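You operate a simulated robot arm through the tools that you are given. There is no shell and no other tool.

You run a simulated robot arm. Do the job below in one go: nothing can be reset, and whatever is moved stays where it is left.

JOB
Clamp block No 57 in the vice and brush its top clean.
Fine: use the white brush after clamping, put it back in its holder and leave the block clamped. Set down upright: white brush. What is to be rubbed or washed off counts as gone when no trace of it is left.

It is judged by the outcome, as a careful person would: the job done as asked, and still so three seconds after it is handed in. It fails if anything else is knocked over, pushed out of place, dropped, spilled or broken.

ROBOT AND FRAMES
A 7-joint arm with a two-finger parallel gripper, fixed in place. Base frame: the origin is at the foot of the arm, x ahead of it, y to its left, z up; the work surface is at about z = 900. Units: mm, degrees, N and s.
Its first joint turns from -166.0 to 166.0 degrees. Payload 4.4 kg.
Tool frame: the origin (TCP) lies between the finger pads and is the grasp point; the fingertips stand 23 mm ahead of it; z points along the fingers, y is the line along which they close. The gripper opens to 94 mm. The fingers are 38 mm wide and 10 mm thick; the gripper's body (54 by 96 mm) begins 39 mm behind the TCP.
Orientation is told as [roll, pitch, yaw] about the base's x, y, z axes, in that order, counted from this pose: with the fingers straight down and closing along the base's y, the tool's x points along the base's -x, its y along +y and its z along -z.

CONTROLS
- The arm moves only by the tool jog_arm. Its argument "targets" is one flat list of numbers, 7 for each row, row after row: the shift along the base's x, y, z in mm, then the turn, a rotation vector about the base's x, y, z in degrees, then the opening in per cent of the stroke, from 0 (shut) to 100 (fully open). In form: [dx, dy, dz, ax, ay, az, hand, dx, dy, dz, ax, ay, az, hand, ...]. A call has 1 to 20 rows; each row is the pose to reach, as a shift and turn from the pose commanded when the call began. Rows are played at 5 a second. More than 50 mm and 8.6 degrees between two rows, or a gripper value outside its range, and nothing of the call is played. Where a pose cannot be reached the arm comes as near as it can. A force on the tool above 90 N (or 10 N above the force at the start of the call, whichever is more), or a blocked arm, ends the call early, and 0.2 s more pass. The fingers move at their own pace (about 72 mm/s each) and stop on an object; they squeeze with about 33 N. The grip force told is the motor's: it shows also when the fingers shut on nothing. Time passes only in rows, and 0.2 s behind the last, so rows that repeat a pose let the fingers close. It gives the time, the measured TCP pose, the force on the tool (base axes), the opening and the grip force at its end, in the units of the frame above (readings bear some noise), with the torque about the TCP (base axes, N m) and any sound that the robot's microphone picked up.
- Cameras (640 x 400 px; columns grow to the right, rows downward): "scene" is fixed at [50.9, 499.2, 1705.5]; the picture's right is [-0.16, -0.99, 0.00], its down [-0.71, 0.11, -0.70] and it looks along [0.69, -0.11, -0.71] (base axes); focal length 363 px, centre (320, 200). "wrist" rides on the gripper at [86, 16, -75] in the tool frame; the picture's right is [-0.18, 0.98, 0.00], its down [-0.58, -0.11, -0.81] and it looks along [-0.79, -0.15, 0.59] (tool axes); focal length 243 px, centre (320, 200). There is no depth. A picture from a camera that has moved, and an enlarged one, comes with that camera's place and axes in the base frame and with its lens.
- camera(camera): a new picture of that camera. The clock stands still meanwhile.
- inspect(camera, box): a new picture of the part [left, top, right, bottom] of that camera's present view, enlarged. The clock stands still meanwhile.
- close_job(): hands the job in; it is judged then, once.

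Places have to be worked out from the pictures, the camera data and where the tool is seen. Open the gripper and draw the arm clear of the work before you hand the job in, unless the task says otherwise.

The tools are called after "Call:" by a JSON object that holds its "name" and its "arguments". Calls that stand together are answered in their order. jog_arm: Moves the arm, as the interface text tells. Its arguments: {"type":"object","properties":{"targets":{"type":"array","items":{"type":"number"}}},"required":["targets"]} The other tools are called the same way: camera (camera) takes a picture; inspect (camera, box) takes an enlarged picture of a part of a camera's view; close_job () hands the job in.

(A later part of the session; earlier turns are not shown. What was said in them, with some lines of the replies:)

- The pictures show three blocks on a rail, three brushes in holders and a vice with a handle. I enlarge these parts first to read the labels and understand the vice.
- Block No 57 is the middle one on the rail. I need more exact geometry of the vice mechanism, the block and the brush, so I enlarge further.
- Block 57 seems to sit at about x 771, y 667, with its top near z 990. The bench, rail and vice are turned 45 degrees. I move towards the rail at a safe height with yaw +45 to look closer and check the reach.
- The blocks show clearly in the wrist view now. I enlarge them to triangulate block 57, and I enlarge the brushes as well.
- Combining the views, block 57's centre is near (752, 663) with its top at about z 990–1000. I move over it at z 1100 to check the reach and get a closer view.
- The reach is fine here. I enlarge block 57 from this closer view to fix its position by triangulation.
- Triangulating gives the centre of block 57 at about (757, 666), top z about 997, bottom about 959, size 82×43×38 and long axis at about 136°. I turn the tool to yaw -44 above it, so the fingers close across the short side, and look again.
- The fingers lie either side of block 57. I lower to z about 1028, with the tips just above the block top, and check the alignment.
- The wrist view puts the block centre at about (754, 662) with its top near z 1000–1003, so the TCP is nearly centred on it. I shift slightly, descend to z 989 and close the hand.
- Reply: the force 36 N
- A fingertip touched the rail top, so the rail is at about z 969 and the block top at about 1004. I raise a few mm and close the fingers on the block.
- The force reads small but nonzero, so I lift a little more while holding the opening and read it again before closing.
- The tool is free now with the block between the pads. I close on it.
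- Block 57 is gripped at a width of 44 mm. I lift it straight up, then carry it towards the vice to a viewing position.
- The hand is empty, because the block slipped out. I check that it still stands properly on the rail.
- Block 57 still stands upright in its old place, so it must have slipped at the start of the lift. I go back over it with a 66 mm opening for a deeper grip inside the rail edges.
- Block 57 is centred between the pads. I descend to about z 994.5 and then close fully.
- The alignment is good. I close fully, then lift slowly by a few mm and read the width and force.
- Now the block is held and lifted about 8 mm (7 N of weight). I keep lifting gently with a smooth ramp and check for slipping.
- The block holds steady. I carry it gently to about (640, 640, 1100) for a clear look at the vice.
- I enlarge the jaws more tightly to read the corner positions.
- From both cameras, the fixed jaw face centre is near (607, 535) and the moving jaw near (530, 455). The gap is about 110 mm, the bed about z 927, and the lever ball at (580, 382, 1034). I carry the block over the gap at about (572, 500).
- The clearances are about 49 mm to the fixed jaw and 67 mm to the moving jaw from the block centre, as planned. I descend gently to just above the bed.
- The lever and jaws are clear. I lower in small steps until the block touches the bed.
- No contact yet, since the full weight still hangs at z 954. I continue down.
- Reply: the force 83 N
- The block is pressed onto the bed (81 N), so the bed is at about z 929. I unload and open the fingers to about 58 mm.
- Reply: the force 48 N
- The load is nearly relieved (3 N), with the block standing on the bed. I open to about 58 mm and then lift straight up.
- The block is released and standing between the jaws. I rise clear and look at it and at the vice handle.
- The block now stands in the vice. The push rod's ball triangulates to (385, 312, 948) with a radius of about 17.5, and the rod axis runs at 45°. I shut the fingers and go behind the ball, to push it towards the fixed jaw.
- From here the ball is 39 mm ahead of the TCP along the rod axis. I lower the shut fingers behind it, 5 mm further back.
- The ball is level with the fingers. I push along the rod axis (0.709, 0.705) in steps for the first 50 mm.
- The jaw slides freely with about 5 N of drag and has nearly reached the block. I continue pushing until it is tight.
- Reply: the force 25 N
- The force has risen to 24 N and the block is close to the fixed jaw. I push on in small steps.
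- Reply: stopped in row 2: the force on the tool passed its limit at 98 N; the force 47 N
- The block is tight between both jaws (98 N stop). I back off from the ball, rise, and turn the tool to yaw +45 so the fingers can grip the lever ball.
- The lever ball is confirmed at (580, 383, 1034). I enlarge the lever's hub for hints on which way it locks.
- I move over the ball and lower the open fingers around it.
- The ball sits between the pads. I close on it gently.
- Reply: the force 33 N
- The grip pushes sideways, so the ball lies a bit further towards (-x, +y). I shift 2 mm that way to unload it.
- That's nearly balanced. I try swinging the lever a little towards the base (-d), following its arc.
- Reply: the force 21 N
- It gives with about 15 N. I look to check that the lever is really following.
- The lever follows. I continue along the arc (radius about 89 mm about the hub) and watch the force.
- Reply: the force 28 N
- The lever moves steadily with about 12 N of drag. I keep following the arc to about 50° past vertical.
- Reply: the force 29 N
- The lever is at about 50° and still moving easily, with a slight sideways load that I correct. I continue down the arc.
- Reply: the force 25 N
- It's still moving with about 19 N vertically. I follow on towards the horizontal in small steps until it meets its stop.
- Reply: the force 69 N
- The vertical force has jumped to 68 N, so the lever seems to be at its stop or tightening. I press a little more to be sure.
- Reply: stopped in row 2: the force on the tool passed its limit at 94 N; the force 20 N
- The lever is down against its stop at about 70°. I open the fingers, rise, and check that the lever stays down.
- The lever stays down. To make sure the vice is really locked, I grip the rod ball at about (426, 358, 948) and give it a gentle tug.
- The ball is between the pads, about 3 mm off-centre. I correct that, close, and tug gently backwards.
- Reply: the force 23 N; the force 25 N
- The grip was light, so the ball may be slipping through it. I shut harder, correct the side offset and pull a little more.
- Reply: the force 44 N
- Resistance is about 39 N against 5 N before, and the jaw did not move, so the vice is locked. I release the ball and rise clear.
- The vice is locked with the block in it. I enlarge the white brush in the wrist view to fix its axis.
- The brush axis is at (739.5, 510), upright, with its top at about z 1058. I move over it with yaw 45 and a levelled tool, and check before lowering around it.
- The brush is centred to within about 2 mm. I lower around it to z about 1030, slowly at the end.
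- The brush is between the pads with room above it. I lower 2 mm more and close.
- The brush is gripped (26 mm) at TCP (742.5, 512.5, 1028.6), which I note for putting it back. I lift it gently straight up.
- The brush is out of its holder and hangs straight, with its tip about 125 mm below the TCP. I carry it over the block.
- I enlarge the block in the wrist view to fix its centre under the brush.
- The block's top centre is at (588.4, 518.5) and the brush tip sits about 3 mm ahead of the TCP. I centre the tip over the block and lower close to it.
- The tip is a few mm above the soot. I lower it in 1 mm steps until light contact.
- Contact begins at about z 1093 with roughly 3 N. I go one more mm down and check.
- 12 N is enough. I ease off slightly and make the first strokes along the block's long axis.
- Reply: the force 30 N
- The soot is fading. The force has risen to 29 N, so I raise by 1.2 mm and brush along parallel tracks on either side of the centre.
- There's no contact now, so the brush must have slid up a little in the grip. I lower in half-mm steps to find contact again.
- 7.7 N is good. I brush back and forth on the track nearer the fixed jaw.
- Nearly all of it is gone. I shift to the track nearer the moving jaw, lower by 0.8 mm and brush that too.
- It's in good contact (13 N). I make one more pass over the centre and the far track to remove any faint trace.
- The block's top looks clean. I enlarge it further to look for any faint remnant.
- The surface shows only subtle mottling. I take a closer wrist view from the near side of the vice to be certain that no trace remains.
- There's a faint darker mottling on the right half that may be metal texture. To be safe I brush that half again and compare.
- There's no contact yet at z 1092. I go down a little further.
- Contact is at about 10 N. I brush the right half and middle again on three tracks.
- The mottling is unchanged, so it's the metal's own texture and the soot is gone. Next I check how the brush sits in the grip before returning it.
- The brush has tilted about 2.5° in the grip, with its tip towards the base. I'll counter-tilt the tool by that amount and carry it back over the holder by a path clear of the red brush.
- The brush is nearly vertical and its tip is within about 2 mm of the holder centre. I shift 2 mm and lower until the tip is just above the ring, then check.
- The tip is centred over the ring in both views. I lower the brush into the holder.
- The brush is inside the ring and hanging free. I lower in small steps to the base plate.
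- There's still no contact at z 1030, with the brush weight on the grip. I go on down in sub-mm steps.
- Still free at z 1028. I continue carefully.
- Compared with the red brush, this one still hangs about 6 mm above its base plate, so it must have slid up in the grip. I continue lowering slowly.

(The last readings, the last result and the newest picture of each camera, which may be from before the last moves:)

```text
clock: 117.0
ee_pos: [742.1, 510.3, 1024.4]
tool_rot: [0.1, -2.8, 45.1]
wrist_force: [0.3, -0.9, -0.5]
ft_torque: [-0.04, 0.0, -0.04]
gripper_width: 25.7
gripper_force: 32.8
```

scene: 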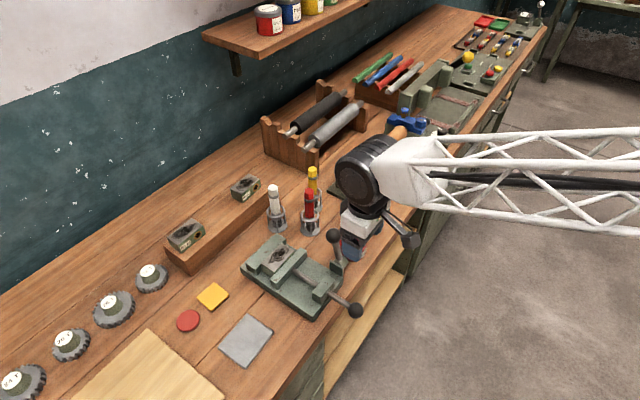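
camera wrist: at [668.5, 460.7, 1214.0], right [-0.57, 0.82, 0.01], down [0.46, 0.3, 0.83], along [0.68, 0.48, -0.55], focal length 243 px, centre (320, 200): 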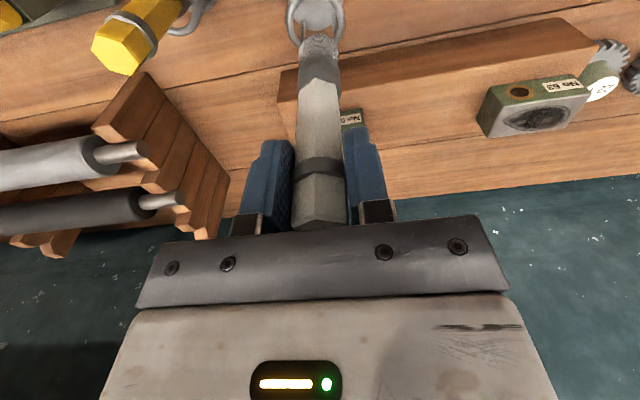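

Still free, so I take another 2 mm in small steps.

Call:
{"name": "jog_arm", "arguments": {"targets": [0, 0, -0.7, 0, 0, 0, 0, 0, 0, -1.4, 0, 0, 0, 0, 0, 0, -2, 0, 0, 0, 0, 0, 0, -2, 0, 0, 0, 0]}}

Call:
{"name": "inspect", "arguments": {"camera": "scene", "box": [250, 190, 310, 240]}}

```text
clock: 118.0
ee_pos: [741.2, 510.5, 1022.0]
tool_rot: [0.2, -2.8, 45.0]
wrist_force: [-0.8, 0.1, -1.0]
ft_torque: [-0.01, -0.03, 0.01]
gripper_width: 25.7
gripper_force: 33.3
```

```text
8.00 times, centred on (280, 215) of scene
camera zoom: at [50.9, 499.2, 1705.5], right [-0.16, -0.99, 0.0], down [-0.71, 0.11, -0.7], along [0.69, -0.11, -0.71], focal length 2903 px, centre (640, 80)
```

zoom: 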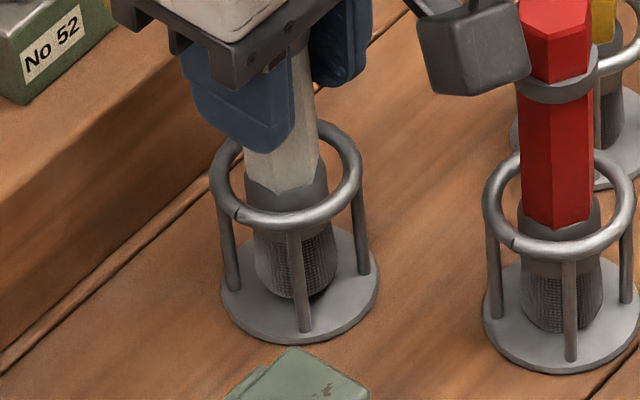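

There are about 2 mm to go, judging against the red brush. I continue in small steps.

Call:
{"name": "jog_arm", "arguments": {"targets": [0, 0, -0.6, 0, 0, 0, 0, 0, 0, -1.2, 0, 0, 0, 0, 0, 0, -1.6, 0, 0, 0, 0, 0, 0, -1.6, 0, 0, 0, 0]}}

```text
clock: 119.0
ee_pos: [741.8, 510.4, 1020.5]
tool_rot: [0.1, -2.8, 45.0]
wrist_force: [0.7, -0.3, -0.7]
ft_torque: [-0.03, 0.0, 0.03]
gripper_width: 25.6
gripper_force: 32.8
```

Call:
{"name": "jog_arm", "arguments": {"targets": [0, 0, -0.6, 0, 0, 0, 0, 0, 0, -1.2, 0, 0, 0, 0, 0, 0, -1.2, 0, 0, 0, 0]}}

Call:
{"name": "inspect", "arguments": {"camera": "wrist", "box": [250, 0, 390, 240]}}

Call:
{"name": "inspect", "arguments": {"camera": "scene", "box": [250, 190, 310, 240]}}

```text
clock: 119.8
ee_pos: [741.4, 509.0, 1018.5]
tool_rot: [0.2, -2.9, 45.0]
wrist_force: [0.3, 0.2, -0.2]
ft_torque: [0.0, 0.04, 0.07]
gripper_width: 26.0
gripper_force: 33.0
```

```text
1.67 times, centred on (320, 120) of wrist
camera zoom: at [668.1, 458.5, 1089.0], right [-0.57, 0.82, 0.01], down [0.46, 0.3, 0.83], along [0.68, 0.48, -0.55], focal length 404 px, centre (320, 333)
```

zoom: 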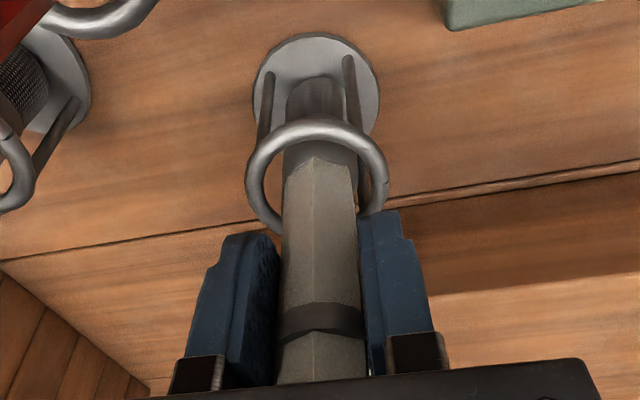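

```text
8.00 times, centred on (280, 215) of scene
camera zoom: at [50.9, 499.2, 1705.5], right [-0.16, -0.99, 0.0], down [-0.71, 0.11, -0.7], along [0.69, -0.11, -0.71], focal length 2903 px, centre (640, 80)
```

zoom: 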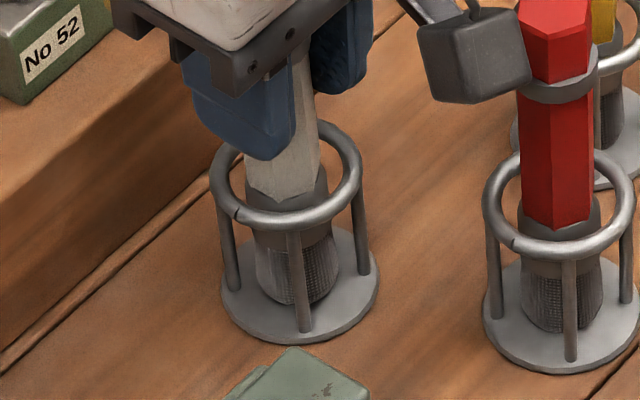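

It's nearly touching now. I take one more small step.

Call:
{"name": "jog_arm", "arguments": {"targets": [0, 0, -0.5, 0, 0, 0, 0, 0, 0, -0.9, 0, 0, 0, 0, 0, 0, -0.9, 0, 0, 0, 0]}}

```text
clock: 120.6
ee_pos: [742.7, 510.4, 1018.5]
tool_rot: [0.2, -2.8, 45.1]
wrist_force: [1.4, -0.5, -0.3]
ft_torque: [0.0, -0.04, 0.03]
gripper_width: 26.1
gripper_force: 33.0
```

Not decisive yet, so I take another 1 mm.

Call:
{"name": "jog_arm", "arguments": {"targets": [0, 0, -0.5, 0, 0, 0, 0, 0, 0, -1, 0, 0, 0, 0, 0, 0, -1, 0, 0, 0, 0]}}

Call:
{"name": "inspect", "arguments": {"camera": "scene", "box": [250, 190, 310, 240]}}

```text
clock: 121.4
ee_pos: [742.4, 510.3, 1017.6]
tool_rot: [0.2, -2.8, 45.0]
wrist_force: [0.7, -1.2, -0.6]
ft_torque: [-0.02, -0.04, 0.0]
gripper_width: 25.6
gripper_force: 32.9
```

```text
8.00 times, centred on (280, 215) of scene
camera zoom: at [50.9, 499.2, 1705.5], right [-0.16, -0.99, 0.0], down [-0.71, 0.11, -0.7], along [0.69, -0.11, -0.71], focal length 2903 px, centre (640, 80)
```

zoom: 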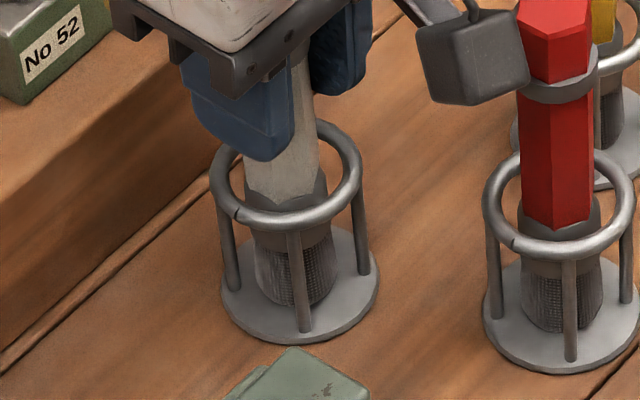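

The wrist view shows the band higher between the pads, so the brush has slid up against the palm. Against the earlier pictures it's back at its original height in the holder, resting on the plate. I open the fingers.

Call:
{"name": "jog_arm", "arguments": {"targets": [0, 0, 0, 0, 0, 0, 40, 0, 0, 0, 0, 0, 0, 60, 0, 0, 0, 0, 0, 0, 74, 0, 0, 0, 0, 0, 0, 74]}}

Call:
{"name": "inspect", "arguments": {"camera": "scene", "box": [250, 170, 310, 240]}}

Call:
{"name": "camera", "arguments": {"camera": "wrist"}}

```text
clock: 122.4
ee_pos: [743.1, 510.9, 1018.6]
tool_rot: [0.2, -2.8, 45.0]
wrist_force: [0.4, 0.6, -0.2]
ft_torque: [-0.02, 0.0, 0.0]
gripper_width: 69.5
gripper_force: 0.0
```

```text
5.71 times, centred on (280, 205) of scene
camera zoom: at [50.9, 499.2, 1705.5], right [-0.16, -0.99, 0.0], down [-0.71, 0.11, -0.7], along [0.69, -0.11, -0.71], focal length 2074 px, centre (549, 171)
```

zoom: 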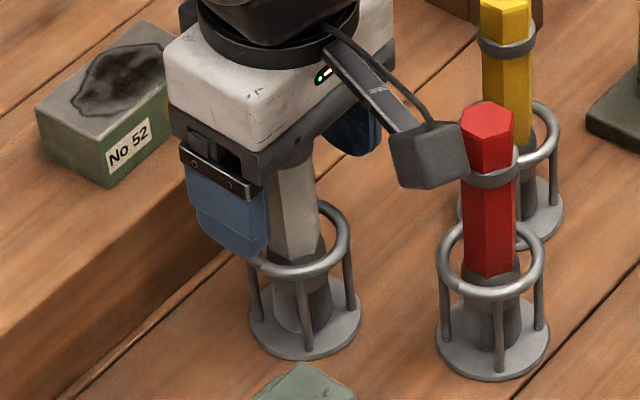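

```text
taken
camera wrist: at [668.7, 458.9, 1087.8], right [-0.57, 0.82, 0.01], down [0.46, 0.3, 0.83], along [0.68, 0.48, -0.55], focal length 243 px, centre (320, 200)
```

wrist: 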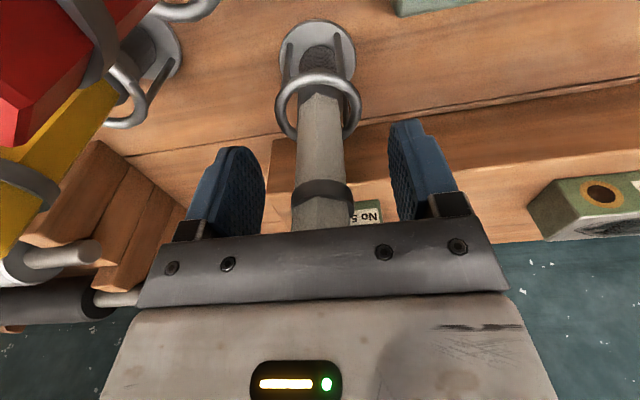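

The brush is released and stands in its holder. I rise straight up with open fingers.

Call:
{"name": "jog_arm", "arguments": {"targets": [0, 0, 4, 0, 0, 0, 74, 0, 0, 12, 0, 0, 0, 74, 0, 0, 26, 0, 0, 0, 74, 0, 0, 45, 0, 0, 0, 74, 0, 0, 70, 0, 0, 0, 74, 0, 0, 100, 0, 0, 0, 74, 0, 0, 140, 0, 0, 0, 74]}}

Call:
{"name": "camera", "arguments": {"camera": "wrist"}}

Call:
{"name": "inspect", "arguments": {"camera": "scene", "box": [230, 150, 350, 250]}}

```text
clock: 124.0
ee_pos: [739.0, 510.9, 1153.9]
tool_rot: [0.2, -2.7, 45.0]
wrist_force: [0.9, -0.6, -0.7]
ft_torque: [-0.02, 0.01, -0.03]
gripper_width: 69.3
gripper_force: 0.1
```

```text
taken
camera wrist: at [665.8, 458.4, 1225.4], right [-0.57, 0.82, 0.01], down [0.46, 0.3, 0.83], along [0.68, 0.48, -0.55], focal length 243 px, centre (320, 200)
```

wrist: 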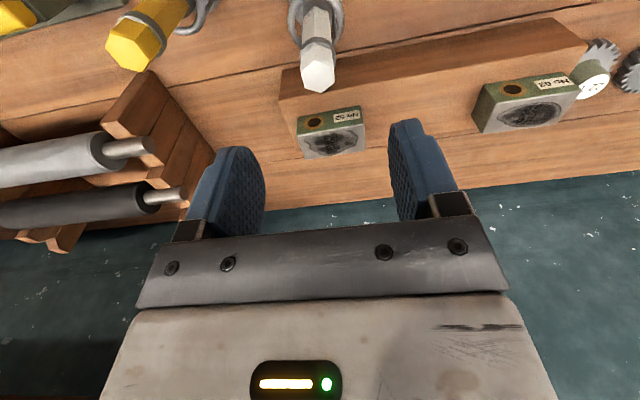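

```text
4.00 times, centred on (290, 200) of scene
camera zoom: at [50.9, 499.2, 1705.5], right [-0.16, -0.99, 0.0], down [-0.71, 0.11, -0.7], along [0.69, -0.11, -0.71], focal length 1452 px, centre (440, 200)
```

zoom: 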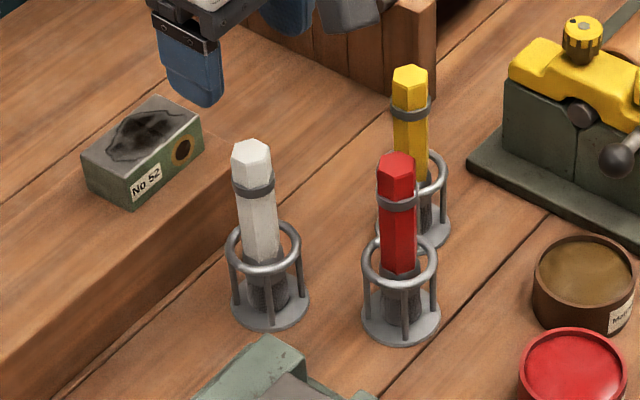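

The white brush stands upright in its holder, just like at the start. I draw the arm up and away and take a last look at the whole scene.

Call:
{"name": "jog_arm", "arguments": {"targets": [-5, -5, 35, 0, 0, 0, 74, -15, -15, 70, 0, 0, 0, 80, -30, -35, 100, 0, 0, 0, 90, -50, -60, 125, 0, 0, 0, 100, -75, -90, 145, 0, 0, 0, 100, -100, -120, 160, 0, 0, 0, 100, -125, -150, 175, 0, 0, 0, 100, -150, -180, 190, 0, 0, 0, 100, -170, -210, 200, 0, 0, 0, 100]}}

Call:
{"name": "camera", "arguments": {"camera": "scene"}}

Call:
{"name": "inspect", "arguments": {"camera": "scene", "box": [230, 150, 400, 330]}}

```text
clock: 126.0
ee_pos: [572.7, 300.4, 1356.9]
tool_rot: [0.3, -2.7, 45.0]
wrist_force: [-0.7, -0.2, -0.5]
ft_torque: [0.01, 0.02, 0.01]
gripper_width: 94.0
gripper_force: 0.0
```

```text
taken
```

scene: 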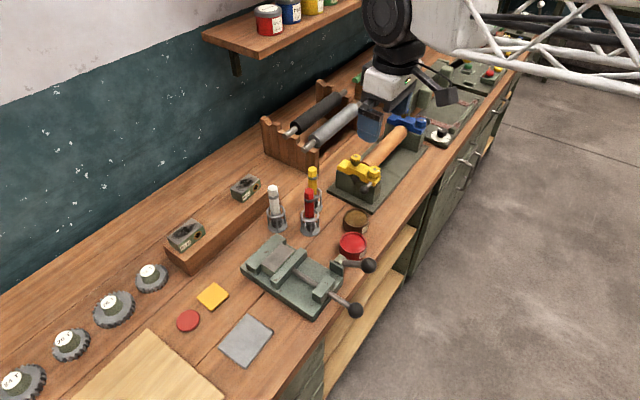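

```text
2.22 times, centred on (315, 240) of scene
camera zoom: at [50.9, 499.2, 1705.5], right [-0.16, -0.99, 0.0], down [-0.71, 0.11, -0.7], along [0.69, -0.11, -0.71], focal length 806 px, centre (331, 111)
```

zoom: 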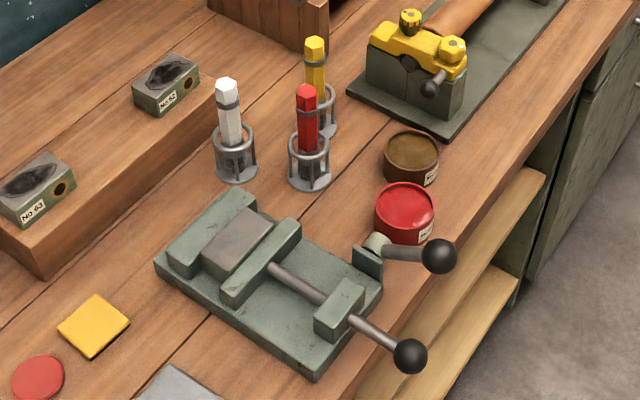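

Block No 57 is clamped with the lever locked and its top is clean. The white brush stands in its holder, everything else is in place, and the arm is clear with the gripper open. I hand the job in.

Call:
{"name": "close_job", "arguments": {}}

```text
The job is handed in.
```

Block No 57 is clamped in the vice and its top is brushed clean. The white brush is back upright in its holder, and I've handed the job in.

- **Clamping:** I pushed the jaw up tight against the block, then swung the lever down to its stop. A 39 N tug on the rod didn't move the jaw, where it had slid with about 5 N before locking.
- **Brushing:** The soot is gone in both camera views. A faint mottling shows on the right half. It looked the same after I brushed that half again, so I took it to be the metal's own texture.
- **Slips:** The block slipped from the grip on my first lift but stayed upright in place on the rail, and the second try held. The brush also slid and tilted a little in the grip while brushing and while going back into its holder.
- **Everything else:** Nothing else looks moved or knocked over in the final picture. The gripper is open and the arm is clear of the work.
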